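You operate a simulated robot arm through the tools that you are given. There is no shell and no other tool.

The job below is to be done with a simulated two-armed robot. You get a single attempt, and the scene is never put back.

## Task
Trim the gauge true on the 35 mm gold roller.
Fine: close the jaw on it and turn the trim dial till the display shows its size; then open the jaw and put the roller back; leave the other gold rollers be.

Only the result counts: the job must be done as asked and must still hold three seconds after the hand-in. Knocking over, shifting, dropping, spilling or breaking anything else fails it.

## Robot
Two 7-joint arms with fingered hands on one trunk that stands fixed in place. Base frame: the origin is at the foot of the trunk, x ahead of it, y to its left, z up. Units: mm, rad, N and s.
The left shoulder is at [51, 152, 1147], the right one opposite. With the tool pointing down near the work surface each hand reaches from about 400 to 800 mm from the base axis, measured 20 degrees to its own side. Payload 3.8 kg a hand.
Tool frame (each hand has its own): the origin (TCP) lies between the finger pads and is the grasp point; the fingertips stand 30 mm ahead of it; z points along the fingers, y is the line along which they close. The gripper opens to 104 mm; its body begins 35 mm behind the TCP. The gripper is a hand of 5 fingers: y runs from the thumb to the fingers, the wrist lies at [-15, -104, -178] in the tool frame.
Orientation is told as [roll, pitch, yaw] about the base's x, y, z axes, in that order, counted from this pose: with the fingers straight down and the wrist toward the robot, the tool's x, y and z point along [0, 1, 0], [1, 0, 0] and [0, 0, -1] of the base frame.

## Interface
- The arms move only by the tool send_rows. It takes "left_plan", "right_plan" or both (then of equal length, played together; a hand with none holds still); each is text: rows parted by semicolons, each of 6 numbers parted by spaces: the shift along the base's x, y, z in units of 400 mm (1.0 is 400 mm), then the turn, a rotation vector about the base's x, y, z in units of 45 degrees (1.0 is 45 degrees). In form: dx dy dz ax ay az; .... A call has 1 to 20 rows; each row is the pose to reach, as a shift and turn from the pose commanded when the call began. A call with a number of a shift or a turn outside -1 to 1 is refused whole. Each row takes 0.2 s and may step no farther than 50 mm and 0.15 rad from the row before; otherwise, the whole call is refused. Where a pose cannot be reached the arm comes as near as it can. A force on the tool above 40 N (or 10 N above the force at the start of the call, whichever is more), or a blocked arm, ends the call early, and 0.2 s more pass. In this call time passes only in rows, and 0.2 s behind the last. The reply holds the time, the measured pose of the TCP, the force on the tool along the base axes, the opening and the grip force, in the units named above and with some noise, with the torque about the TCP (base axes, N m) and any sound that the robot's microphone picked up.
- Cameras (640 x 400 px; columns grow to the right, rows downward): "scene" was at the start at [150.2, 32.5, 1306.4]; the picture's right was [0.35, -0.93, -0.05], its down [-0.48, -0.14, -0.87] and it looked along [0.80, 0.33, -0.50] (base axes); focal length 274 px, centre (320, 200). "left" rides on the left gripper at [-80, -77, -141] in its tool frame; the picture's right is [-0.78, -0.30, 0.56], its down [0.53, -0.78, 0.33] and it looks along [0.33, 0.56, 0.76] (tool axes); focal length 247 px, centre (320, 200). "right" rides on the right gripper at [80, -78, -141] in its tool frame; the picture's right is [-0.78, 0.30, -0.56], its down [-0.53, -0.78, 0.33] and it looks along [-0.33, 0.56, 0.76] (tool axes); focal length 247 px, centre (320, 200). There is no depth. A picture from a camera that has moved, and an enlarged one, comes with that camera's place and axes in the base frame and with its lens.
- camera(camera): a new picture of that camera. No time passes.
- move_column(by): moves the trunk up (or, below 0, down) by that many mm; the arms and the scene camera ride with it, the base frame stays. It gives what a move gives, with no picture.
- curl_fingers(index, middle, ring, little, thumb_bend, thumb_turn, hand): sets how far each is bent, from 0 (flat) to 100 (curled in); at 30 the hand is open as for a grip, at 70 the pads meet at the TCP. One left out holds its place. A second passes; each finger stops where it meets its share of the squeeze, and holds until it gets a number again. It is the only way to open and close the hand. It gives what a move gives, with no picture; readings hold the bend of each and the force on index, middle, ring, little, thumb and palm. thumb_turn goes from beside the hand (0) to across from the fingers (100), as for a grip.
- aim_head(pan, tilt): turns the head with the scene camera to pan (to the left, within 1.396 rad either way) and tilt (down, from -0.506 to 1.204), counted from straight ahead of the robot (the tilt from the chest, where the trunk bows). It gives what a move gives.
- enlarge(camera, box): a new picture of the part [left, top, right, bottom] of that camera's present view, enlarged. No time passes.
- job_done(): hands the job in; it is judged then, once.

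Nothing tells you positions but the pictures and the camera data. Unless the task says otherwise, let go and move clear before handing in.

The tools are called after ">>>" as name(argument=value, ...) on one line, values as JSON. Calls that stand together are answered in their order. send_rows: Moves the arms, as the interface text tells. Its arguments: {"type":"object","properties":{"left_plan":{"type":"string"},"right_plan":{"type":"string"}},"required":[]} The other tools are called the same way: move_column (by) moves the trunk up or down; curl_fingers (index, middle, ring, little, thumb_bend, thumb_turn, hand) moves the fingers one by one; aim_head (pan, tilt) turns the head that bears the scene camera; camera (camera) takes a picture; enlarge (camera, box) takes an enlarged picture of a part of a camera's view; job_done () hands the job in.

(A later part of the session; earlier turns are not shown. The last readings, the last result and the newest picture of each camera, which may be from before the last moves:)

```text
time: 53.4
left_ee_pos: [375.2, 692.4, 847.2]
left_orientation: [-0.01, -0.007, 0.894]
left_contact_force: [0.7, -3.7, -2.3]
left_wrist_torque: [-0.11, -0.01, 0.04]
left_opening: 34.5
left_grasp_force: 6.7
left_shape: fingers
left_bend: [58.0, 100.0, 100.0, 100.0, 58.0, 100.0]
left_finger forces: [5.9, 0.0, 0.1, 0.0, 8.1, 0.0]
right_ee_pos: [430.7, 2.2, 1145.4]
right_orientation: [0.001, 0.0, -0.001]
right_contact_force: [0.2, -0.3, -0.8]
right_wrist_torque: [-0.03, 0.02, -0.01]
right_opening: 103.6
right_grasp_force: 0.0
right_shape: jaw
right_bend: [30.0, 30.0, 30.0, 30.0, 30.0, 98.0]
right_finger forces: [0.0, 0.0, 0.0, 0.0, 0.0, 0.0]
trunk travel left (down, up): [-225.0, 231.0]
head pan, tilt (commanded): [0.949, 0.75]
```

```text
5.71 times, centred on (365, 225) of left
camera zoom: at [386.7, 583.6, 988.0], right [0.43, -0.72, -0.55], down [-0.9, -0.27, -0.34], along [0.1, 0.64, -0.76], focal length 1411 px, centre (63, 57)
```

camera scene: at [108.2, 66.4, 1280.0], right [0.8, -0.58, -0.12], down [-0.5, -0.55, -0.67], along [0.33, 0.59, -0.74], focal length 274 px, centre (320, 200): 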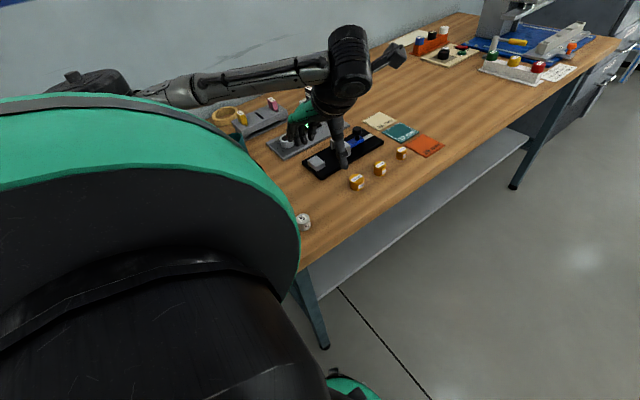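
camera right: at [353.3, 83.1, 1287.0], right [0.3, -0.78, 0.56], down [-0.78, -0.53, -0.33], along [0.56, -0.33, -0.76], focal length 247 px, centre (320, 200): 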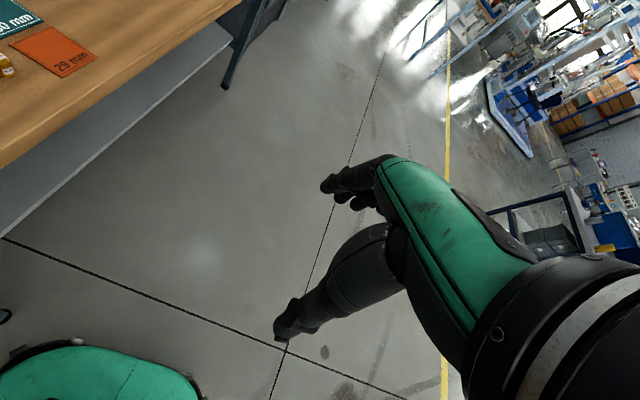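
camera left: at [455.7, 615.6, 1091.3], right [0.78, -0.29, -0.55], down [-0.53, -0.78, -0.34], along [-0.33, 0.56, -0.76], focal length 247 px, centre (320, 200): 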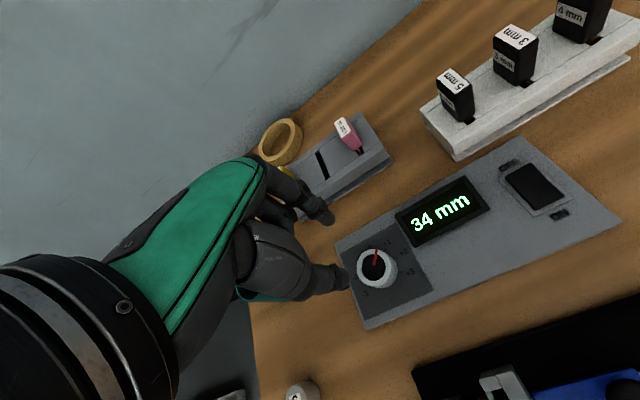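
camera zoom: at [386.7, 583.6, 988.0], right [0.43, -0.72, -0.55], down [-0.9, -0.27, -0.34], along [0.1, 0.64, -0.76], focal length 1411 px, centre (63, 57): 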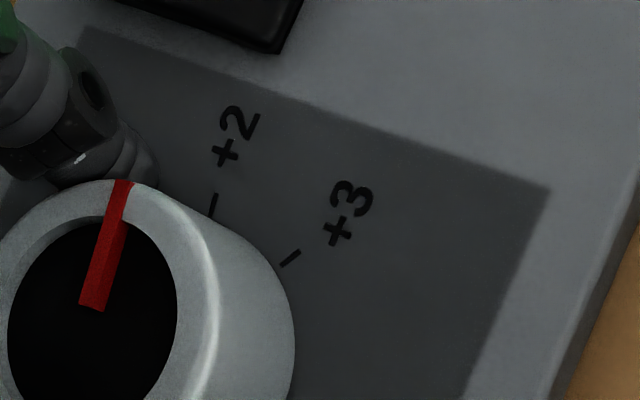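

>>> send_rows(left_plan="0 0 0 0 0 -0.05; 0 0 0 0 0 -0.1")

>>> enlarge(camera="left", box=[330, 190, 400, 260])

>>> enlarge(camera="scene", box=[250, 90, 350, 170])

```text
time: 54.0
left_ee_pos: [375.3, 692.7, 846.4]
left_orientation: [-0.01, -0.008, 0.817]
left_contact_force: [0.3, -2.4, -3.5]
left_wrist_torque: [-0.05, -0.02, 0.02]
left_opening: 34.5
left_grasp_force: 6.7
left_shape: fingers
left_bend: [58.0, 100.0, 100.0, 100.0, 58.0, 100.0]
left_finger forces: [6.1, 0.1, 0.1, 0.0, 7.9, 0.1]
right_ee_pos: [430.4, 4.1, 1146.0]
right_orientation: [-0.001, 0.0, 0.001]
right_contact_force: [1.0, -0.1, -0.7]
right_wrist_torque: [-0.01, 0.02, 0.01]
right_opening: 103.9
right_grasp_force: 0.1
right_shape: jaw
right_bend: [30.0, 30.0, 30.0, 30.0, 30.0, 98.0]
right_finger forces: [0.0, 0.1, 0.1, 0.1, 0.0, 0.0]
trunk travel left (down, up): [-225.0, 231.0]
head pan, tilt (commanded): [0.949, 0.75]
```

```text
5.71 times, centred on (365, 225) of left
camera zoom: at [378.0, 583.0, 988.0], right [0.37, -0.75, -0.55], down [-0.92, -0.2, -0.34], along [0.15, 0.63, -0.76], focal length 1411 px, centre (63, 57)
```

zoom: 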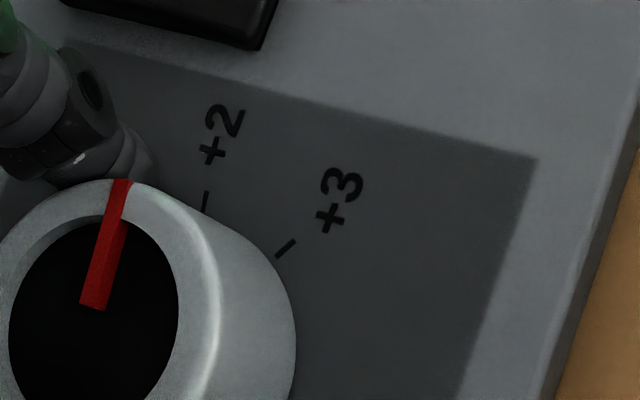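

```text
5.00 times, centred on (300, 130) of scene
camera zoom: at [108.0, 66.6, 1280.0], right [0.8, -0.58, -0.11], down [-0.5, -0.55, -0.67], along [0.33, 0.59, -0.74], focal length 1368 px, centre (420, 550)
```

zoom: 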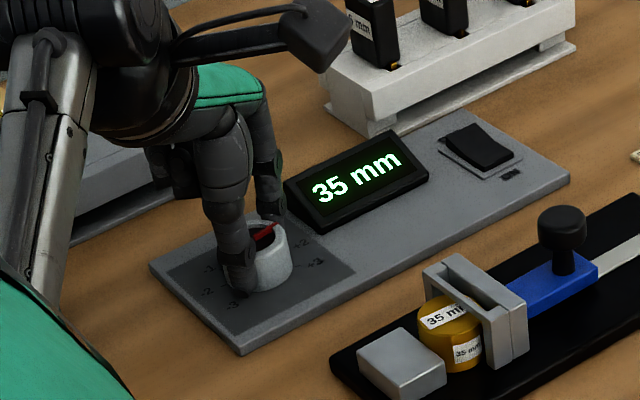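

The pointer now lines up with +2 and the display reads 35 mm. I'll release the dial and lift away.

>>> curl_fingers(hand="left", index=46, thumb_bend=46)

>>> send_rows(left_plan="0 0 0.03 0 0 0; 0 0 0.08 0 0 0; 0 0 0.15 0 0 0; 0 0 0.22 0 0 0; 0 0 0.26 0 0 0")

>>> camera(camera="left")

>>> enlarge(camera="scene", box=[260, 90, 380, 180])

```text
time: 55.0
left_ee_pos: [373.7, 692.4, 845.8]
left_orientation: [-0.009, -0.008, 0.817]
left_contact_force: [-0.1, -0.2, -0.3]
left_wrist_torque: [-0.01, 0.0, 0.02]
left_opening: 61.7
left_grasp_force: 0.0
left_shape: fingers
left_bend: [46.0, 100.0, 100.0, 100.0, 46.0, 100.0]
left_finger forces: [0.0, 0.0, 0.0, 0.0, 0.0, 0.1]
right_ee_pos: [430.7, 3.7, 1145.6]
right_orientation: [-0.001, 0.001, 0.002]
right_contact_force: [0.3, 0.6, 0.2]
right_wrist_torque: [-0.02, 0.01, 0.0]
right_opening: 103.8
right_grasp_force: 0.0
right_shape: jaw
right_bend: [30.0, 30.0, 30.0, 30.0, 30.0, 98.0]
right_finger forces: [0.0, 0.1, 0.0, 0.0, 0.0, 0.0]
trunk travel left (down, up): [-225.0, 231.0]
head pan, tilt (commanded): [0.949, 0.75]
```

```text
time: 56.2
left_ee_pos: [376.1, 691.7, 950.6]
left_orientation: [-0.012, -0.007, 0.817]
left_contact_force: [0.6, -0.4, 0.1]
left_wrist_torque: [0.0, 0.01, 0.02]
left_opening: 62.0
left_grasp_force: 0.2
left_shape: fingers
left_bend: [46.0, 100.0, 100.0, 100.0, 46.0, 100.0]
left_finger forces: [0.1, 0.0, 0.0, 0.0, 0.0, 0.0]
right_ee_pos: [430.9, 3.3, 1145.4]
right_orientation: [-0.001, 0.001, -0.001]
right_contact_force: [0.7, -0.3, 0.4]
right_wrist_torque: [0.03, 0.01, -0.01]
right_opening: 103.7
right_grasp_force: 0.1
right_shape: jaw
right_bend: [30.0, 30.0, 30.0, 30.0, 30.0, 98.0]
right_finger forces: [0.0, 0.0, 0.0, 0.0, 0.0, 0.1]
trunk travel left (down, up): [-225.0, 231.0]
head pan, tilt (commanded): [0.949, 0.75]
```

```text
taken
camera left: at [377.7, 582.7, 1092.4], right [0.37, -0.75, -0.55], down [-0.92, -0.2, -0.34], along [0.15, 0.63, -0.76], focal length 247 px, centre (320, 200)
```

left: 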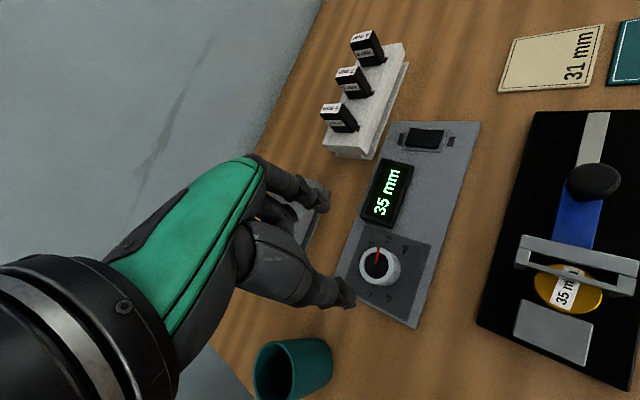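

```text
4.44 times, centred on (320, 135) of scene
camera zoom: at [107.8, 66.6, 1280.1], right [0.81, -0.58, -0.11], down [-0.5, -0.55, -0.67], along [0.33, 0.59, -0.74], focal length 1216 px, centre (320, 489)
```

zoom: 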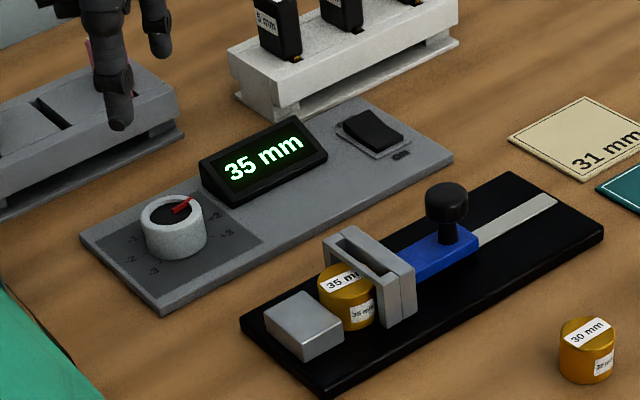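

>>> enlarge(camera="left", box=[345, 225, 425, 305])

>>> enlarge(camera="left", box=[480, 120, 640, 370])

```text
5.00 times, centred on (385, 265) of left
camera zoom: at [377.7, 582.7, 1092.4], right [0.37, -0.75, -0.55], down [-0.92, -0.2, -0.34], along [0.15, 0.63, -0.76], focal length 1235 px, centre (-5, -125)
```

zoom: 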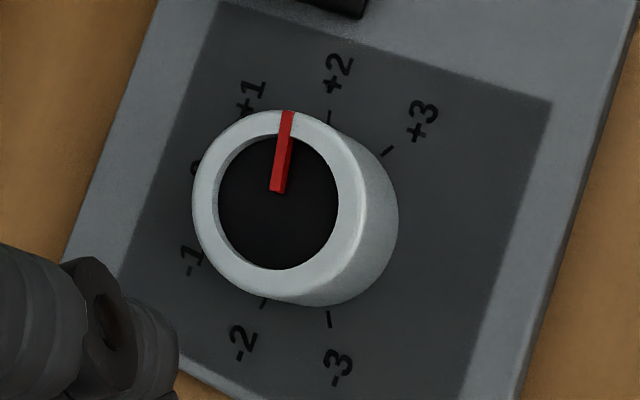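

```text
1.60 times, centred on (560, 245) of left
camera zoom: at [377.7, 582.7, 1092.4], right [0.37, -0.75, -0.55], down [-0.92, -0.2, -0.34], along [0.15, 0.63, -0.76], focal length 395 px, centre (-64, 128)
```

zoom: 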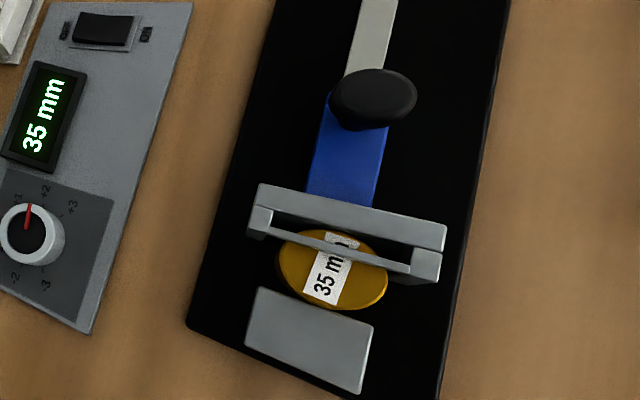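

Trim is set: the display reads 35 mm and the pointer is on +2. I'll return to the knob, now near (488, 550), with the hand at yaw 0.

>>> send_rows(left_plan="0.047 -0.059 0 0 0 -0.167; 0.094 -0.118 0 0 0 -0.333; 0.141 -0.177 0 0 0 -0.5; 0.188 -0.236 0 0 0 -0.667; 0.235 -0.295 0 0 0 -0.833; 0.28 -0.354 0 0 0 -1.0")

>>> send_rows(left_plan="0 0 -0.02 0 0 -0.04")

>>> enlarge(camera="left", box=[260, 150, 460, 350])

>>> enlarge(camera="scene", box=[290, 80, 390, 180])

```text
time: 57.6
left_ee_pos: [487.5, 551.2, 951.3]
left_orientation: [-0.009, -0.007, 0.029]
left_contact_force: [-0.4, 0.3, 0.8]
left_wrist_torque: [-0.02, -0.01, 0.03]
left_opening: 61.8
left_grasp_force: 0.0
left_shape: fingers
left_bend: [46.0, 100.0, 100.0, 100.0, 46.0, 100.0]
left_finger forces: [0.1, 0.0, 0.0, 0.0, 0.0, 0.1]
right_ee_pos: [431.3, 3.0, 1145.3]
right_orientation: [-0.001, 0.001, 0.002]
right_contact_force: [0.5, 0.5, -0.1]
right_wrist_torque: [0.02, -0.01, -0.02]
right_opening: 103.7
right_grasp_force: 0.1
right_shape: jaw
right_bend: [30.0, 30.0, 30.0, 30.0, 30.0, 98.0]
right_finger forces: [0.1, 0.1, 0.0, 0.0, 0.0, 0.0]
trunk travel left (down, up): [-225.0, 231.0]
head pan, tilt (commanded): [0.949, 0.75]
```

```text
time: 58.0
left_ee_pos: [485.0, 550.6, 942.9]
left_orientation: [-0.01, -0.007, 0.001]
left_contact_force: [-0.4, -0.2, 0.2]
left_wrist_torque: [-0.03, -0.02, 0.0]
left_opening: 61.8
left_grasp_force: 0.0
left_shape: fingers
left_bend: [46.0, 100.0, 100.0, 100.0, 46.0, 100.0]
left_finger forces: [0.1, 0.0, 0.1, 0.0, 0.0, 0.1]
right_ee_pos: [430.1, 3.5, 1145.2]
right_orientation: [0.0, 0.001, 0.002]
right_contact_force: [0.2, -0.7, -0.2]
right_wrist_torque: [-0.04, -0.03, 0.02]
right_opening: 103.5
right_grasp_force: 0.1
right_shape: jaw
right_bend: [30.0, 30.0, 30.0, 30.0, 30.0, 98.0]
right_finger forces: [0.0, 0.0, 0.0, 0.1, 0.0, 0.0]
trunk travel left (down, up): [-225.0, 231.0]
head pan, tilt (commanded): [0.949, 0.75]
```

```text
2.00 times, centred on (360, 250) of left
camera zoom: at [407.2, 473.8, 1084.5], right [-0.29, -0.78, -0.55], down [-0.77, 0.53, -0.34], along [0.56, 0.33, -0.76], focal length 494 px, centre (240, 100)
```

zoom: 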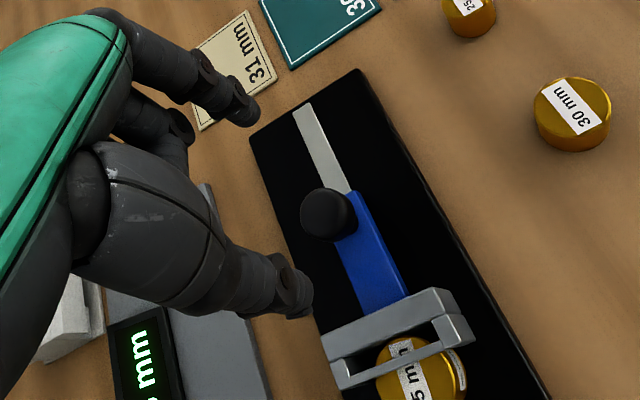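

```text
4.00 times, centred on (340, 130) of scene
camera zoom: at [107.8, 66.8, 1280.0], right [0.81, -0.58, -0.11], down [-0.5, -0.55, -0.67], along [0.33, 0.59, -0.74], focal length 1094 px, centre (240, 480)
```

zoom: 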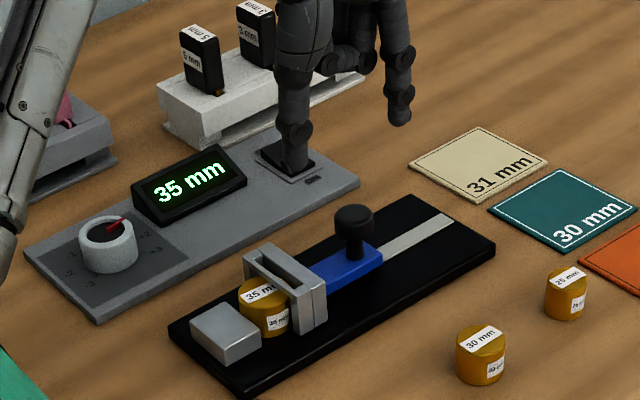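

>>> curl_fingers(hand="left", index=52, thumb_bend=52)

>>> send_rows(left_plan="0.006 0 -0.05 0 0 0; 0.006 0 -0.1 0 0 0; 0.006 0 -0.14 0 0 0; 0.006 0 -0.165 0 0 0; 0.006 0 -0.183 0 0 0")

>>> enlarge(camera="left", box=[200, 120, 440, 350])

>>> enlarge(camera="scene", box=[310, 90, 380, 160])

```text
time: 59.0
left_ee_pos: [487.0, 550.5, 942.2]
left_orientation: [-0.01, -0.008, -0.001]
left_contact_force: [0.2, -0.2, -0.1]
left_wrist_torque: [0.03, 0.04, -0.02]
left_opening: 47.3
left_grasp_force: 0.2
left_shape: fingers
left_bend: [52.0, 100.0, 100.0, 100.0, 52.0, 100.0]
left_finger forces: [0.0, 0.0, 0.0, 0.1, 0.0, 0.0]
right_ee_pos: [430.7, 2.7, 1144.7]
right_orientation: [0.001, -0.001, -0.001]
right_contact_force: [0.3, -0.2, -0.2]
right_wrist_torque: [0.01, 0.0, 0.01]
right_opening: 103.8
right_grasp_force: 0.0
right_shape: jaw
right_bend: [30.0, 30.0, 30.0, 30.0, 30.0, 98.0]
right_finger forces: [0.0, 0.1, 0.0, 0.1, 0.1, 0.0]
trunk travel left (down, up): [-225.0, 231.0]
head pan, tilt (commanded): [0.949, 0.75]
```

```text
time: 60.2
left_ee_pos: [488.6, 550.3, 868.8]
left_orientation: [-0.011, -0.007, -0.001]
left_contact_force: [-0.3, -0.3, 0.3]
left_wrist_torque: [0.02, 0.01, -0.03]
left_opening: 47.0
left_grasp_force: 0.2
left_shape: fingers
left_bend: [52.0, 100.0, 100.0, 100.0, 52.0, 100.0]
left_finger forces: [0.1, 0.0, 0.0, 0.0, 0.0, 0.0]
right_ee_pos: [429.7, 1.8, 1145.4]
right_orientation: [0.0, 0.0, -0.001]
right_contact_force: [-1.4, 0.4, 0.4]
right_wrist_torque: [0.01, 0.03, 0.01]
right_opening: 103.9
right_grasp_force: 0.0
right_shape: jaw
right_bend: [30.0, 30.0, 30.0, 30.0, 30.0, 98.0]
right_finger forces: [0.2, 0.1, 0.0, 0.1, 0.0, 0.0]
trunk travel left (down, up): [-225.0, 231.0]
head pan, tilt (commanded): [0.949, 0.75]
```

```text
1.74 times, centred on (320, 235) of left
camera zoom: at [409.2, 473.6, 1011.2], right [-0.29, -0.78, -0.55], down [-0.77, 0.53, -0.34], along [0.56, 0.33, -0.76], focal length 430 px, centre (320, 139)
```

zoom: 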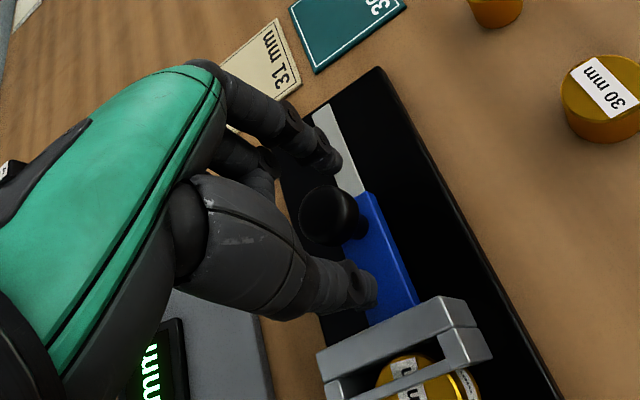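

```text
5.71 times, centred on (345, 125) of scene
camera zoom: at [107.8, 66.7, 1280.1], right [0.81, -0.58, -0.11], down [-0.5, -0.55, -0.67], along [0.33, 0.59, -0.74], focal length 1564 px, centre (177, 629)
```

zoom: 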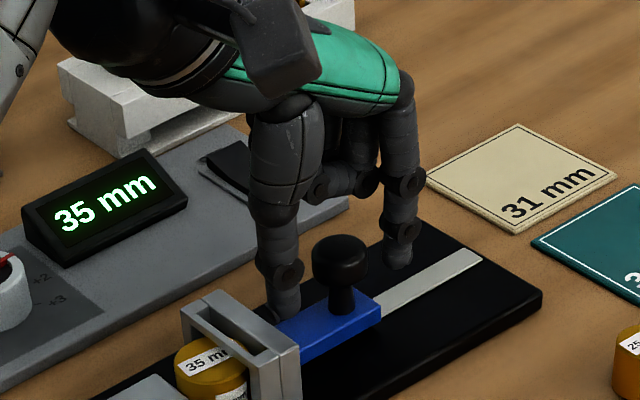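

Both views show the knob between thumb and index. I'll grip it and slide the jaw open.

>>> curl_fingers(hand="left", index=70, thumb_bend=70)

>>> send_rows(left_plan="0.01 0 0 0 0 0; 0.02 0 0 0 0 0; 0.03 0 0 0 0 0; 0.04 0 0 0 0 0")

>>> enlarge(camera="scene", box=[290, 90, 390, 190])

```text
time: 61.2
left_ee_pos: [488.3, 551.5, 869.3]
left_orientation: [-0.01, -0.007, 0.0]
left_contact_force: [-0.1, -1.2, -2.5]
left_wrist_torque: [-0.02, 0.0, 0.03]
left_opening: 20.0
left_grasp_force: 5.4
left_shape: fingers
left_bend: [62.0, 100.0, 100.0, 100.0, 64.0, 100.0]
left_finger forces: [5.6, 0.0, 0.0, 0.0, 5.5, 0.0]
right_ee_pos: [431.5, 2.4, 1145.4]
right_orientation: [-0.001, 0.0, 0.001]
right_contact_force: [-0.4, 0.2, 0.3]
right_wrist_torque: [0.01, -0.01, -0.02]
right_opening: 104.0
right_grasp_force: 0.1
right_shape: jaw
right_bend: [30.0, 30.0, 30.0, 30.0, 30.0, 98.0]
right_finger forces: [0.0, 0.0, 0.0, 0.1, 0.0, 0.1]
trunk travel left (down, up): [-225.0, 231.0]
head pan, tilt (commanded): [0.949, 0.75]
```

```text
time: 62.2
left_ee_pos: [503.5, 551.4, 869.3]
left_orientation: [-0.009, -0.007, -0.001]
left_contact_force: [-3.0, -1.7, -0.7]
left_wrist_torque: [0.01, 0.09, -0.01]
left_opening: 19.8
left_grasp_force: 5.7
left_shape: fingers
left_bend: [63.0, 100.0, 100.0, 100.0, 64.0, 100.0]
left_finger forces: [4.8, 0.0, 0.1, 0.1, 6.9, 0.0]
right_ee_pos: [431.1, 3.2, 1144.7]
right_orientation: [0.001, 0.0, -0.002]
right_contact_force: [0.2, -0.4, 0.2]
right_wrist_torque: [0.01, -0.02, 0.01]
right_opening: 104.0
right_grasp_force: 0.0
right_shape: jaw
right_bend: [30.0, 30.0, 30.0, 30.0, 30.0, 98.0]
right_finger forces: [0.0, 0.0, 0.1, 0.0, 0.0, 0.0]
trunk travel left (down, up): [-225.0, 231.0]
head pan, tilt (commanded): [0.949, 0.75]
```

```text
4.00 times, centred on (340, 140) of scene
camera zoom: at [107.5, 66.7, 1280.1], right [0.81, -0.58, -0.11], down [-0.5, -0.55, -0.67], along [0.33, 0.59, -0.74], focal length 1094 px, centre (240, 440)
```

zoom: 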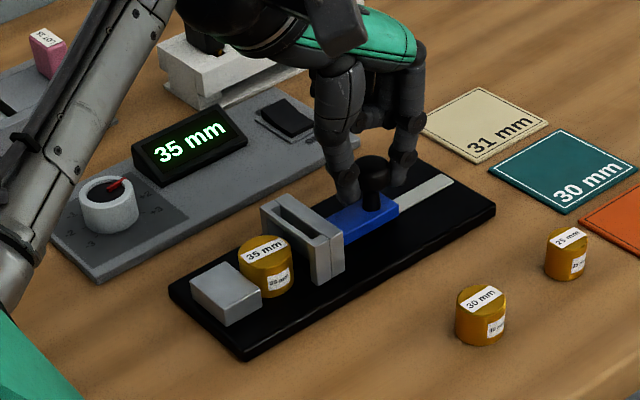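

>>> send_rows(left_plan="0.01 0 0 0 0 0; 0.02 0 0 0 0 0; 0.03 0 0 0 0 0; 0.04 0 0 0 0 0; 0.048 0 0 0 0 0")

>>> enlarge(camera="scene", box=[290, 90, 390, 190])

```text
time: 63.4
left_ee_pos: [524.0, 549.9, 868.6]
left_orientation: [-0.011, -0.007, -0.001]
left_contact_force: [-6.7, -2.2, -2.7]
left_wrist_torque: [-0.03, 0.21, 0.01]
left_opening: 20.1
left_grasp_force: 6.5
left_shape: fingers
left_bend: [65.0, 100.0, 100.0, 100.0, 62.0, 100.0]
left_finger forces: [4.5, 0.1, 0.0, 0.0, 8.6, 0.0]
right_ee_pos: [430.1, 3.3, 1145.5]
right_orientation: [0.001, 0.001, 0.0]
right_contact_force: [0.5, -0.6, 0.7]
right_wrist_torque: [-0.04, -0.01, 0.03]
right_opening: 103.7
right_grasp_force: 0.0
right_shape: jaw
right_bend: [30.0, 30.0, 30.0, 30.0, 30.0, 98.0]
right_finger forces: [0.0, 0.0, 0.0, 0.1, 0.0, 0.0]
trunk travel left (down, up): [-225.0, 231.0]
head pan, tilt (commanded): [0.949, 0.75]
```

```text
4.00 times, centred on (340, 140) of scene
camera zoom: at [106.9, 66.7, 1280.1], right [0.81, -0.58, -0.11], down [-0.5, -0.55, -0.67], along [0.33, 0.59, -0.74], focal length 1094 px, centre (240, 440)
```

zoom: 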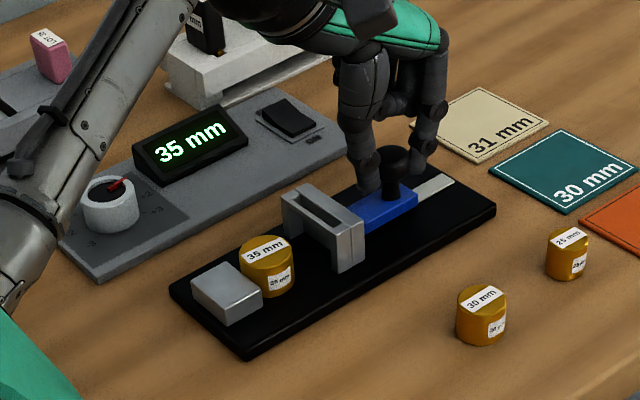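

The jaw is back at its open stop. I'll release the knob, lift, and go for the roller, which now stands against the block at about (411, 550).

>>> curl_fingers(hand="left", index=54, thumb_bend=54)

>>> send_rows(left_plan="-0.003 0 0.02 0 0 0; -0.003 0 0.08 0 0 0; -0.003 0 0.15 0 0 0; -0.003 0 0.18 0 0 0")

>>> send_rows(left_plan="-0.05 -0.03 0 0 0 0.167; -0.1 -0.06 0 0 0 0.333; -0.15 -0.09 0 0 0 0.5; -0.2 -0.12 0 0 0 0.667; -0.24 -0.15 0 0 0 0.833; -0.27 -0.18 0 0 0 1.0")

>>> send_rows(left_plan="0 -0.02 0 0 0 0.167; 0 -0.04 0 0 0 0.333; 0 -0.06 0 0 0 0.5; 0 -0.08 0 0 0 0.667; 0 -0.1 0 0 0 0.833; 0 -0.1 0 0 0 1.0")

>>> camera(camera="left")

>>> enlarge(camera="scene", box=[290, 90, 390, 190])

```text
time: 64.4
left_ee_pos: [524.1, 550.7, 870.5]
left_orientation: [-0.01, -0.007, 0.0]
left_contact_force: [-1.0, 0.9, 0.3]
left_wrist_torque: [0.05, -0.02, 0.03]
left_opening: 40.7
left_grasp_force: 0.1
left_shape: fingers
left_bend: [54.0, 100.0, 100.0, 100.0, 54.0, 100.0]
left_finger forces: [0.0, 0.1, 0.0, 0.0, 0.0, 0.0]
right_ee_pos: [431.2, 2.7, 1144.9]
right_orientation: [-0.002, -0.001, 0.001]
right_contact_force: [-0.1, -0.6, -0.3]
right_wrist_torque: [-0.03, -0.01, 0.0]
right_opening: 103.8
right_grasp_force: 0.0
right_shape: jaw
right_bend: [30.0, 30.0, 30.0, 30.0, 30.0, 98.0]
right_finger forces: [0.0, 0.0, 0.1, 0.1, 0.1, 0.1]
trunk travel left (down, up): [-225.0, 231.0]
head pan, tilt (commanded): [0.949, 0.75]
```

```text
time: 65.4
left_ee_pos: [522.5, 550.8, 942.0]
left_orientation: [-0.011, -0.006, -0.001]
left_contact_force: [0.5, 0.8, -0.5]
left_wrist_torque: [-0.02, -0.03, 0.01]
left_opening: 40.9
left_grasp_force: 0.0
left_shape: fingers
left_bend: [54.0, 100.0, 100.0, 100.0, 54.0, 100.0]
left_finger forces: [0.0, 0.1, 0.1, 0.0, 0.0, 0.0]
right_ee_pos: [431.8, 2.9, 1144.9]
right_orientation: [-0.001, 0.0, 0.0]
right_contact_force: [0.6, 0.0, 0.3]
right_wrist_torque: [0.01, 0.01, -0.01]
right_opening: 103.6
right_grasp_force: 0.0
right_shape: jaw
right_bend: [30.0, 30.0, 30.0, 30.0, 30.0, 98.0]
right_finger forces: [0.0, 0.0, 0.0, 0.0, 0.0, 0.0]
trunk travel left (down, up): [-225.0, 231.0]
head pan, tilt (commanded): [0.949, 0.75]
```

```text
time: 66.8
left_ee_pos: [413.2, 478.7, 941.5]
left_orientation: [-0.009, -0.01, 0.789]
left_contact_force: [0.3, -0.9, 0.2]
left_wrist_torque: [-0.01, -0.03, 0.0]
left_opening: 40.8
left_grasp_force: 0.0
left_shape: fingers
left_bend: [54.0, 100.0, 100.0, 100.0, 54.0, 100.0]
left_finger forces: [0.0, 0.1, 0.0, 0.0, 0.0, 0.0]
right_ee_pos: [431.4, 2.1, 1144.9]
right_orientation: [0.0, 0.0, 0.0]
right_contact_force: [-0.2, -0.1, -0.1]
right_wrist_torque: [-0.01, -0.02, 0.0]
right_opening: 103.7
right_grasp_force: 0.0
right_shape: jaw
right_bend: [30.0, 30.0, 30.0, 30.0, 30.0, 98.0]
right_finger forces: [0.0, 0.0, 0.0, 0.0, 0.0, 0.1]
trunk travel left (down, up): [-225.0, 231.0]
head pan, tilt (commanded): [0.949, 0.75]
```

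```text
time: 68.2
left_ee_pos: [414.1, 439.6, 942.4]
left_orientation: [-0.007, -0.007, 1.576]
left_contact_force: [-0.5, -0.5, -0.1]
left_wrist_torque: [-0.01, 0.01, 0.02]
left_opening: 40.9
left_grasp_force: 0.0
left_shape: fingers
left_bend: [54.0, 100.0, 100.0, 100.0, 54.0, 100.0]
left_finger forces: [0.1, 0.0, 0.0, 0.0, 0.0, 0.0]
right_ee_pos: [429.2, 3.7, 1145.6]
right_orientation: [-0.001, -0.001, -0.001]
right_contact_force: [0.1, 0.0, 0.6]
right_wrist_torque: [0.04, 0.02, 0.02]
right_opening: 103.7
right_grasp_force: 0.0
right_shape: jaw
right_bend: [30.0, 30.0, 30.0, 30.0, 30.0, 98.0]
right_finger forces: [0.0, 0.0, 0.1, 0.0, 0.0, 0.1]
trunk travel left (down, up): [-225.0, 231.0]
head pan, tilt (commanded): [0.949, 0.75]
```

```text
taken
camera left: at [492.9, 363.3, 1083.7], right [0.78, -0.29, -0.55], down [-0.53, -0.78, -0.34], along [-0.33, 0.56, -0.76], focal length 247 px, centre (320, 200)
```

left: 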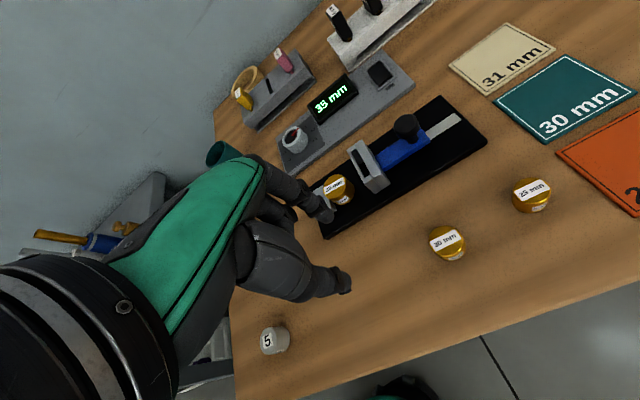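

```text
4.00 times, centred on (340, 140) of scene
camera zoom: at [107.8, 66.7, 1280.0], right [0.81, -0.58, -0.11], down [-0.5, -0.55, -0.67], along [0.33, 0.59, -0.74], focal length 1094 px, centre (240, 440)
```

zoom: 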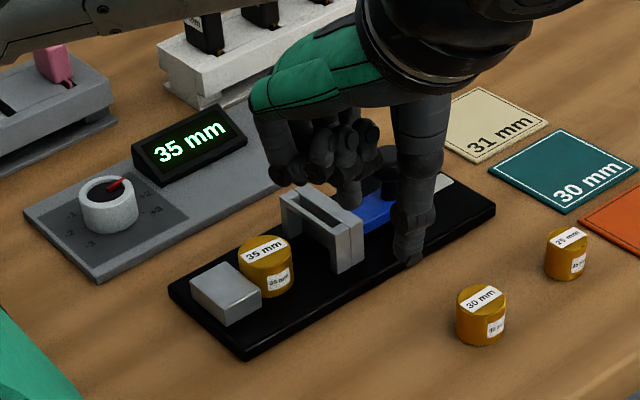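

>>> curl_fingers(hand="left", index=47, thumb_bend=47)

>>> send_rows(left_plan="0 0.07 0 0 0 0; 0 0.15 0 0 0 0; 0 0.22 0 0 0 0; 0 0.274 -0.03 0 0 0")

>>> enlarge(camera="left", box=[240, 120, 440, 320])

>>> enlarge(camera="scene", box=[290, 90, 390, 190])

```text
time: 69.2
left_ee_pos: [414.8, 440.5, 941.9]
left_orientation: [-0.01, -0.008, 1.57]
left_contact_force: [0.1, 0.2, -0.7]
left_wrist_torque: [0.0, 0.0, -0.02]
left_opening: 59.2
left_grasp_force: 0.0
left_shape: fingers
left_bend: [47.0, 100.0, 100.0, 100.0, 47.0, 100.0]
left_finger forces: [0.0, 0.0, 0.0, 0.0, 0.0, 0.0]
right_ee_pos: [430.1, 3.0, 1145.2]
right_orientation: [0.001, 0.0, 0.0]
right_contact_force: [0.9, -0.6, -0.7]
right_wrist_torque: [0.01, 0.02, 0.03]
right_opening: 103.5
right_grasp_force: 0.0
right_shape: jaw
right_bend: [30.0, 30.0, 30.0, 30.0, 30.0, 98.0]
right_finger forces: [0.0, 0.0, 0.1, 0.0, 0.0, 0.0]
trunk travel left (down, up): [-225.0, 231.0]
head pan, tilt (commanded): [0.949, 0.75]
```

```text
time: 70.2
left_ee_pos: [414.8, 549.1, 930.7]
left_orientation: [-0.011, -0.007, 1.57]
left_contact_force: [-0.2, -0.3, 0.0]
left_wrist_torque: [-0.02, 0.02, 0.03]
left_opening: 59.5
left_grasp_force: 0.0
left_shape: fingers
left_bend: [47.0, 100.0, 100.0, 100.0, 47.0, 100.0]
left_finger forces: [0.0, 0.0, 0.0, 0.0, 0.0, 0.1]
right_ee_pos: [430.8, 2.2, 1143.7]
right_orientation: [0.0, 0.0, -0.002]
right_contact_force: [0.1, 0.1, -0.4]
right_wrist_torque: [0.0, 0.02, -0.04]
right_opening: 103.7
right_grasp_force: 0.1
right_shape: jaw
right_bend: [30.0, 30.0, 30.0, 30.0, 30.0, 98.0]
right_finger forces: [0.0, 0.1, 0.0, 0.1, 0.0, 0.0]
trunk travel left (down, up): [-225.0, 231.0]
head pan, tilt (commanded): [0.949, 0.75]
```

```text
2.00 times, centred on (340, 220) of left
camera zoom: at [493.0, 472.0, 1072.4], right [0.78, -0.29, -0.55], down [-0.53, -0.77, -0.34], along [-0.33, 0.56, -0.76], focal length 494 px, centre (280, 160)
```

zoom: 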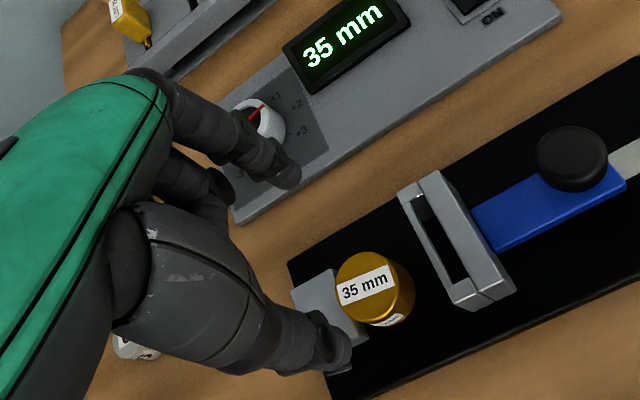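

```text
4.00 times, centred on (340, 140) of scene
camera zoom: at [107.7, 67.1, 1280.0], right [0.8, -0.58, -0.11], down [-0.5, -0.55, -0.67], along [0.33, 0.59, -0.74], focal length 1094 px, centre (240, 440)
```

zoom: 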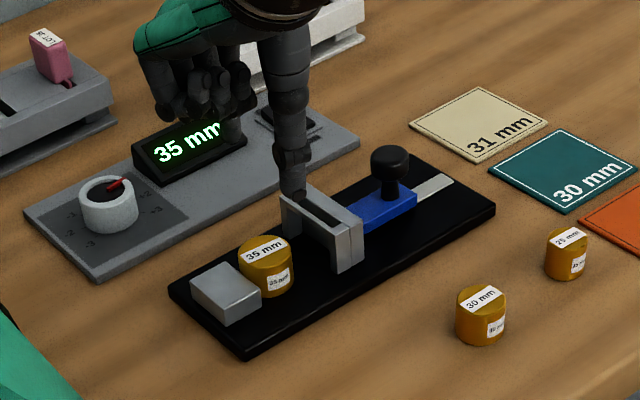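

>>> send_rows(left_plan="-0.009 0 -0.05 0 0 0; -0.009 0 -0.1 0 0 0; -0.009 0 -0.14 0 0 0; -0.009 0 -0.17 0 0 0; -0.009 0 -0.187 0 0 0; -0.009 0 -0.195 0 0 0")

>>> enlarge(camera="left", box=[240, 120, 440, 320])

>>> enlarge(camera="scene", box=[310, 110, 380, 180])

```text
time: 71.6
left_ee_pos: [410.5, 549.1, 851.0]
left_orientation: [-0.011, -0.007, 1.571]
left_contact_force: [0.5, -0.4, 0.7]
left_wrist_torque: [0.02, 0.01, 0.0]
left_opening: 59.2
left_grasp_force: 0.0
left_shape: fingers
left_bend: [47.0, 100.0, 100.0, 100.0, 47.0, 100.0]
left_finger forces: [0.0, 0.0, 0.1, 0.0, 0.0, 0.0]
right_ee_pos: [432.1, 3.0, 1145.5]
right_orientation: [-0.001, 0.0, 0.0]
right_contact_force: [0.2, 0.1, -0.4]
right_wrist_torque: [-0.01, 0.0, 0.03]
right_opening: 103.7
right_grasp_force: 0.1
right_shape: jaw
right_bend: [30.0, 30.0, 30.0, 30.0, 30.0, 98.0]
right_finger forces: [0.1, 0.0, 0.1, 0.0, 0.0, 0.1]
trunk travel left (down, up): [-225.0, 231.0]
head pan, tilt (commanded): [0.949, 0.75]
```

```text
2.00 times, centred on (340, 220) of left
camera zoom: at [489.0, 472.2, 993.0], right [0.78, -0.29, -0.55], down [-0.53, -0.77, -0.34], along [-0.33, 0.56, -0.76], focal length 494 px, centre (280, 160)
```

zoom: 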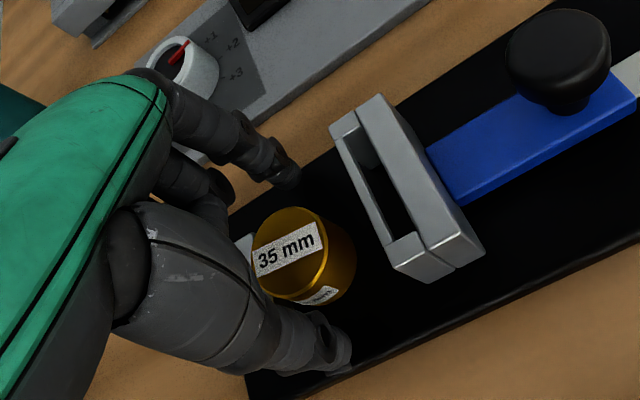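

```text
5.71 times, centred on (345, 145) of scene
camera zoom: at [107.8, 66.6, 1280.1], right [0.81, -0.58, -0.11], down [-0.5, -0.55, -0.67], along [0.33, 0.59, -0.74], focal length 1564 px, centre (177, 514)
```

zoom: 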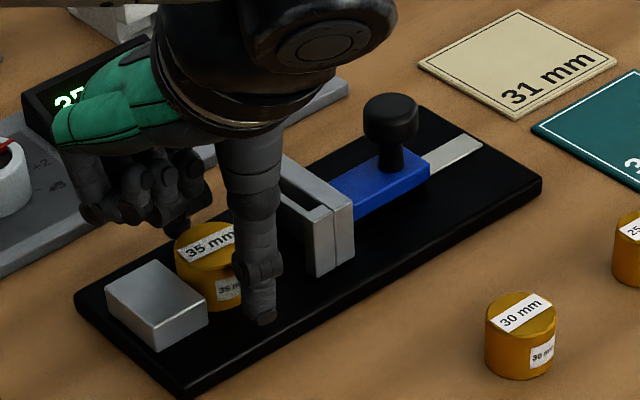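

>>> send_rows(left_plan="-0.002 -0.004 0.001 0 0 0")

>>> curl_fingers(hand="left", index=58, thumb_bend=58)

>>> enlarge(camera="left", box=[240, 120, 440, 320])

>>> curl_fingers(hand="left", index=70, thumb_bend=70)

>>> enlarge(camera="left", box=[240, 120, 440, 320])

```text
time: 72.0
left_ee_pos: [410.5, 546.8, 851.7]
left_orientation: [-0.01, -0.005, 1.571]
left_contact_force: [0.0, 0.6, -0.1]
left_wrist_torque: [0.01, 0.0, 0.03]
left_opening: 59.3
left_grasp_force: 0.0
left_shape: fingers
left_bend: [47.0, 100.0, 100.0, 100.0, 47.0, 100.0]
left_finger forces: [0.0, 0.0, 0.1, 0.0, 0.0, 0.0]
right_ee_pos: [430.9, 3.2, 1144.2]
right_orientation: [0.0, -0.002, 0.001]
right_contact_force: [-0.2, -0.3, -0.1]
right_wrist_torque: [-0.04, 0.02, 0.01]
right_opening: 103.8
right_grasp_force: 0.0
right_shape: jaw
right_bend: [30.0, 30.0, 30.0, 30.0, 30.0, 98.0]
right_finger forces: [0.0, 0.0, 0.0, 0.1, 0.0, 0.1]
trunk travel left (down, up): [-225.0, 231.0]
head pan, tilt (commanded): [0.949, 0.75]
```

```text
time: 73.0
left_ee_pos: [409.7, 548.1, 851.7]
left_orientation: [-0.008, -0.006, 1.572]
left_contact_force: [-0.2, 0.7, 0.8]
left_wrist_torque: [-0.01, -0.01, -0.01]
left_opening: 34.6
left_grasp_force: 0.3
left_shape: fingers
left_bend: [56.0, 100.0, 100.0, 100.0, 57.0, 100.0]
left_finger forces: [0.3, 0.0, 0.0, 0.0, 0.1, 0.1]
right_ee_pos: [431.1, 3.4, 1145.6]
right_orientation: [0.0, -0.002, 0.001]
right_contact_force: [-0.3, -1.2, 0.9]
right_wrist_torque: [0.01, -0.04, 0.02]
right_opening: 103.7
right_grasp_force: 0.2
right_shape: jaw
right_bend: [30.0, 30.0, 30.0, 30.0, 30.0, 98.0]
right_finger forces: [0.0, 0.0, 0.1, 0.0, 0.1, 0.0]
trunk travel left (down, up): [-225.0, 231.0]
head pan, tilt (commanded): [0.949, 0.75]
```

```text
2.00 times, centred on (340, 220) of left
camera zoom: at [488.3, 470.1, 993.0], right [0.78, -0.29, -0.55], down [-0.53, -0.77, -0.34], along [-0.33, 0.56, -0.76], focal length 494 px, centre (280, 160)
```

zoom: 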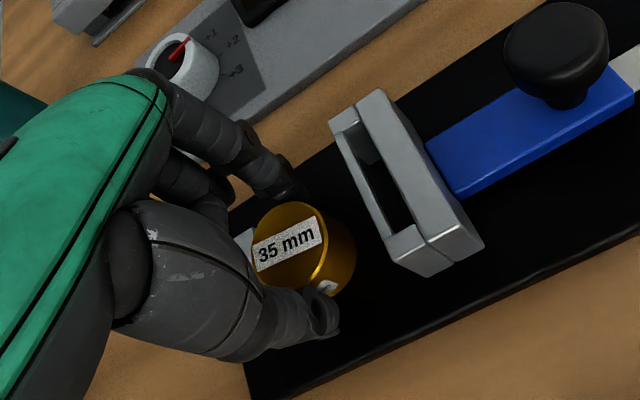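

```text
time: 74.0
left_ee_pos: [410.8, 547.0, 851.0]
left_orientation: [-0.009, -0.007, 1.572]
left_contact_force: [1.0, -0.1, 0.6]
left_wrist_torque: [-0.01, -0.02, 0.01]
left_opening: 29.8
left_grasp_force: 8.4
left_shape: fingers
left_bend: [58.0, 100.0, 100.0, 100.0, 61.0, 100.0]
left_finger forces: [8.1, 0.0, 0.0, 0.1, 8.5, 0.1]
right_ee_pos: [431.7, 2.9, 1143.7]
right_orientation: [-0.001, -0.001, -0.001]
right_contact_force: [0.3, 0.2, 0.1]
right_wrist_torque: [0.02, -0.01, 0.0]
right_opening: 103.7
right_grasp_force: 0.0
right_shape: jaw
right_bend: [30.0, 30.0, 30.0, 30.0, 30.0, 98.0]
right_finger forces: [0.0, 0.0, 0.1, 0.1, 0.0, 0.1]
trunk travel left (down, up): [-225.0, 231.0]
head pan, tilt (commanded): [0.949, 0.75]
```

```text
2.00 times, centred on (340, 220) of left
camera zoom: at [488.5, 470.0, 992.9], right [0.78, -0.29, -0.55], down [-0.53, -0.77, -0.34], along [-0.33, 0.56, -0.76], focal length 494 px, centre (280, 160)
```

zoom: 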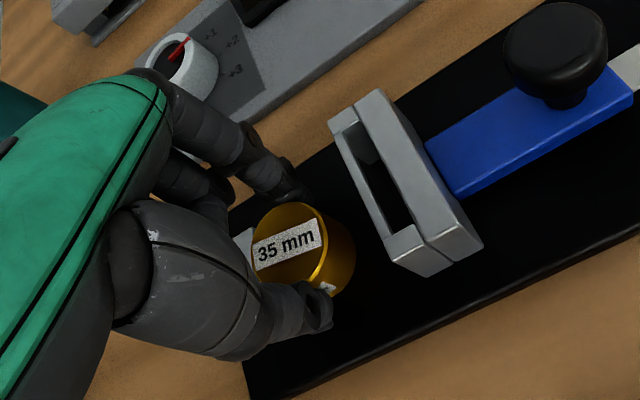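

Firm grip at about 8 N. I'll lift the roller and carry it back above its original place, TCP (413.5, 432.5).

>>> send_rows(left_plan="0 0 0.015 0 0 0; 0 0 0.04 0 0 0; 0 0 0.09 0 0 0; 0 0 0.14 0 0 0; 0 0 0.16 0 0 0")

>>> send_rows(left_plan="0.002 -0.07 0 0 0 0; 0.004 -0.15 0 0 0 0; 0.006 -0.23 0 0 0 0; 0.0065 -0.2875 0 0 0 0")

>>> camera(camera="left")

>>> enlarge(camera="scene", box=[300, 110, 420, 210])

```text
time: 75.2
left_ee_pos: [410.7, 549.4, 916.6]
left_orientation: [-0.01, -0.006, 1.573]
left_contact_force: [-0.3, -0.2, -1.9]
left_wrist_torque: [0.04, -0.05, 0.02]
left_opening: 29.7
left_grasp_force: 8.2
left_shape: fingers
left_bend: [58.0, 100.0, 100.0, 100.0, 61.0, 100.0]
left_finger forces: [8.0, 0.0, 0.1, 0.1, 8.0, 0.1]
right_ee_pos: [429.9, 3.6, 1144.5]
right_orientation: [-0.001, -0.001, -0.001]
right_contact_force: [-0.6, -0.7, 0.1]
right_wrist_torque: [0.02, 0.02, 0.02]
right_opening: 103.9
right_grasp_force: 0.2
right_shape: jaw
right_bend: [30.0, 30.0, 30.0, 30.0, 30.0, 98.0]
right_finger forces: [0.0, 0.0, 0.0, 0.0, 0.0, 0.0]
trunk travel left (down, up): [-225.0, 231.0]
head pan, tilt (commanded): [0.949, 0.75]
```

```text
time: 76.2
left_ee_pos: [414.2, 430.9, 914.7]
left_orientation: [-0.007, -0.007, 1.574]
left_contact_force: [-0.1, -0.2, -1.9]
left_wrist_torque: [-0.02, -0.04, -0.02]
left_opening: 29.8
left_grasp_force: 7.7
left_shape: fingers
left_bend: [58.0, 100.0, 100.0, 100.0, 61.0, 100.0]
left_finger forces: [8.1, 0.0, 0.0, 0.0, 8.2, 0.0]
right_ee_pos: [431.3, 2.5, 1146.4]
right_orientation: [-0.002, 0.0, 0.0]
right_contact_force: [0.1, 0.5, 0.3]
right_wrist_torque: [0.0, 0.0, -0.02]
right_opening: 103.9
right_grasp_force: 0.0
right_shape: jaw
right_bend: [30.0, 30.0, 30.0, 30.0, 30.0, 98.0]
right_finger forces: [0.0, 0.1, 0.0, 0.1, 0.0, 0.1]
trunk travel left (down, up): [-225.0, 231.0]
head pan, tilt (commanded): [0.949, 0.75]
```

```text
taken
camera left: at [492.8, 354.1, 1056.7], right [0.78, -0.29, -0.55], down [-0.53, -0.78, -0.34], along [-0.33, 0.56, -0.76], focal length 247 px, centre (320, 200)
```

left: 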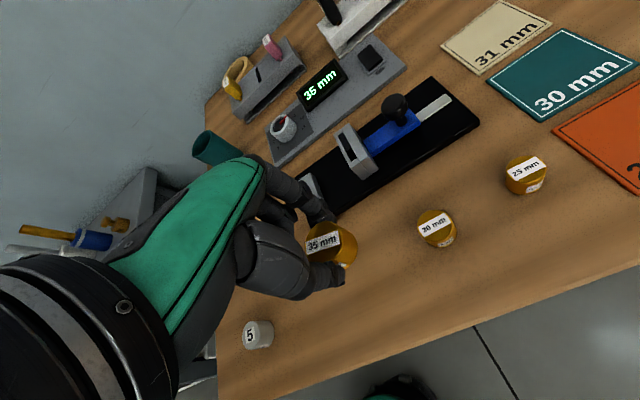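

```text
4.00 times, centred on (360, 160) of scene
camera zoom: at [108.1, 66.2, 1280.1], right [0.81, -0.58, -0.12], down [-0.5, -0.55, -0.67], along [0.33, 0.59, -0.74], focal length 1094 px, centre (160, 360)
```

zoom: 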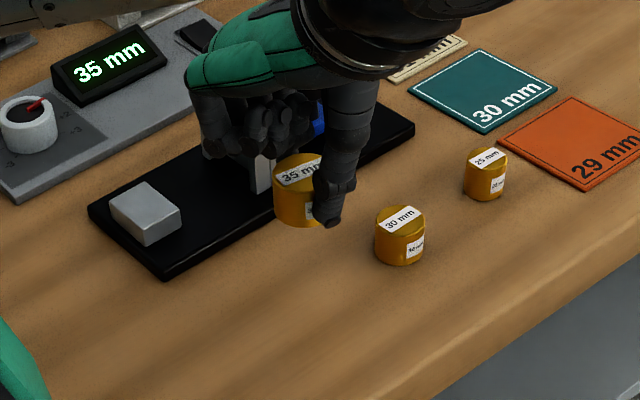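

>>> enlarge(camera="left", box=[230, 130, 420, 340])

```text
1.90 times, centred on (325, 235) of left
camera zoom: at [492.8, 354.1, 1056.7], right [0.78, -0.29, -0.55], down [-0.53, -0.78, -0.34], along [-0.33, 0.56, -0.76], focal length 470 px, centre (310, 133)
```

zoom: 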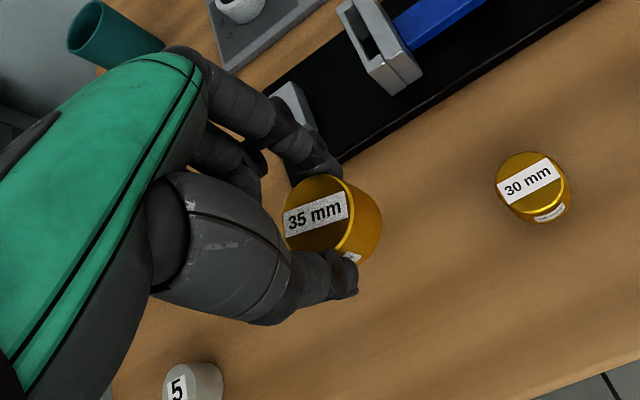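

>>> send_rows(left_plan="-0.003 0.0015 -0.05 0 0 0; -0.003 0.0015 -0.1 0 0 0; -0.003 0.0015 -0.14 0 0 0; -0.003 0.0015 -0.16 0 0 0; -0.003 0.0015 -0.17 0 0 0")

>>> send_rows(left_plan="0 0 -0.0025 0 0 0; 0 0 -0.005 0 0 0")

>>> send_rows(left_plan="0 0 -0.0025 0 0 0; 0 0 -0.004 0 0 0")

```text
time: 77.4
left_ee_pos: [411.7, 432.8, 847.5]
left_orientation: [-0.008, -0.007, 1.57]
left_contact_force: [1.1, 0.4, -1.8]
left_wrist_torque: [0.02, 0.02, 0.0]
left_opening: 29.7
left_grasp_force: 8.3
left_shape: fingers
left_bend: [58.0, 100.0, 100.0, 100.0, 61.0, 100.0]
left_finger forces: [8.1, 0.0, 0.0, 0.0, 8.1, 0.1]
right_ee_pos: [431.5, 2.3, 1145.3]
right_orientation: [0.001, 0.0, -0.001]
right_contact_force: [-0.6, 0.2, 0.1]
right_wrist_torque: [-0.01, 0.01, 0.0]
right_opening: 103.7
right_grasp_force: 0.0
right_shape: jaw
right_bend: [30.0, 30.0, 30.0, 30.0, 30.0, 98.0]
right_finger forces: [0.0, 0.1, 0.0, 0.1, 0.0, 0.0]
trunk travel left (down, up): [-225.0, 231.0]
head pan, tilt (commanded): [0.949, 0.75]
```

```text
time: 78.0
left_ee_pos: [412.8, 431.6, 844.5]
left_orientation: [-0.01, -0.006, 1.573]
left_contact_force: [-0.4, -0.5, -2.6]
left_wrist_torque: [-0.04, 0.03, 0.0]
left_opening: 29.7
left_grasp_force: 8.1
left_shape: fingers
left_bend: [58.0, 100.0, 100.0, 100.0, 61.0, 100.0]
left_finger forces: [8.1, 0.1, 0.0, 0.0, 8.1, 0.0]
right_ee_pos: [430.8, 3.4, 1145.0]
right_orientation: [-0.001, 0.0, 0.001]
right_contact_force: [0.0, 0.0, -0.5]
right_wrist_torque: [0.02, 0.02, 0.0]
right_opening: 103.7
right_grasp_force: 0.1
right_shape: jaw
right_bend: [30.0, 30.0, 30.0, 30.0, 30.0, 98.0]
right_finger forces: [0.0, 0.1, 0.1, 0.1, 0.0, 0.1]
trunk travel left (down, up): [-225.0, 231.0]
head pan, tilt (commanded): [0.949, 0.75]
```

```text
time: 78.6
left_ee_pos: [411.3, 433.5, 842.6]
left_orientation: [-0.01, -0.007, 1.571]
left_contact_force: [0.4, 0.5, -2.8]
left_wrist_torque: [0.03, 0.04, 0.0]
left_opening: 29.9
left_grasp_force: 7.7
left_shape: fingers
left_bend: [58.0, 100.0, 100.0, 100.0, 61.0, 100.0]
left_finger forces: [8.2, 0.1, 0.0, 0.0, 8.1, 0.0]
right_ee_pos: [431.0, 3.6, 1145.8]
right_orientation: [0.0, 0.0, -0.001]
right_contact_force: [-0.3, -0.7, -0.2]
right_wrist_torque: [0.0, 0.01, 0.0]
right_opening: 103.9
right_grasp_force: 0.1
right_shape: jaw
right_bend: [30.0, 30.0, 30.0, 30.0, 30.0, 98.0]
right_finger forces: [0.0, 0.1, 0.0, 0.0, 0.1, 0.1]
trunk travel left (down, up): [-225.0, 231.0]
head pan, tilt (commanded): [0.949, 0.75]
```

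>>> enlarge(camera="left", box=[230, 130, 420, 340])

>>> enlarge(camera="scene", box=[340, 150, 390, 200])

```text
1.90 times, centred on (325, 235) of left
camera zoom: at [489.9, 355.8, 985.8], right [0.78, -0.29, -0.55], down [-0.53, -0.77, -0.34], along [-0.33, 0.56, -0.76], focal length 470 px, centre (310, 133)
```

zoom: 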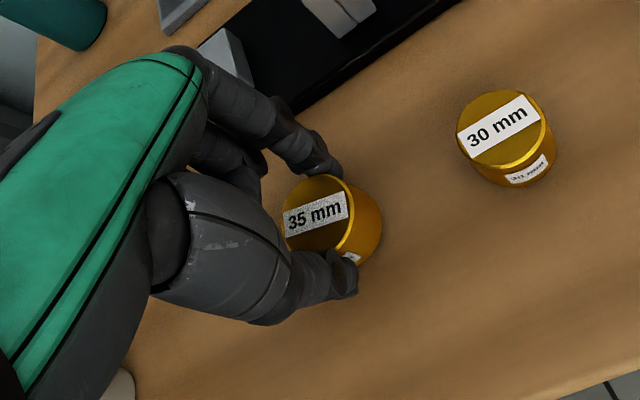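

```text
8.00 times, centred on (365, 175) of scene
camera zoom: at [107.9, 66.8, 1280.0], right [0.81, -0.58, -0.11], down [-0.5, -0.55, -0.67], along [0.33, 0.59, -0.74], focal length 2189 px, centre (-40, 400)
```

zoom: 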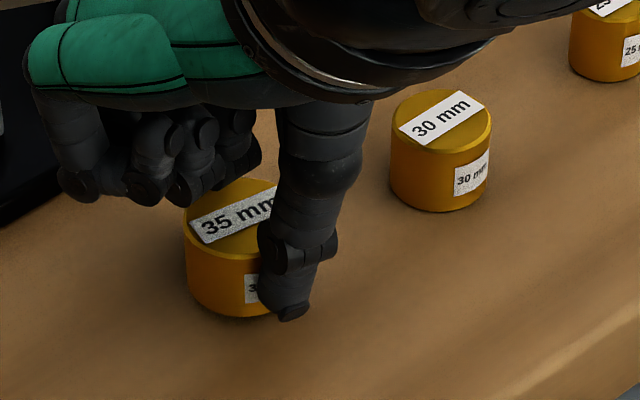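

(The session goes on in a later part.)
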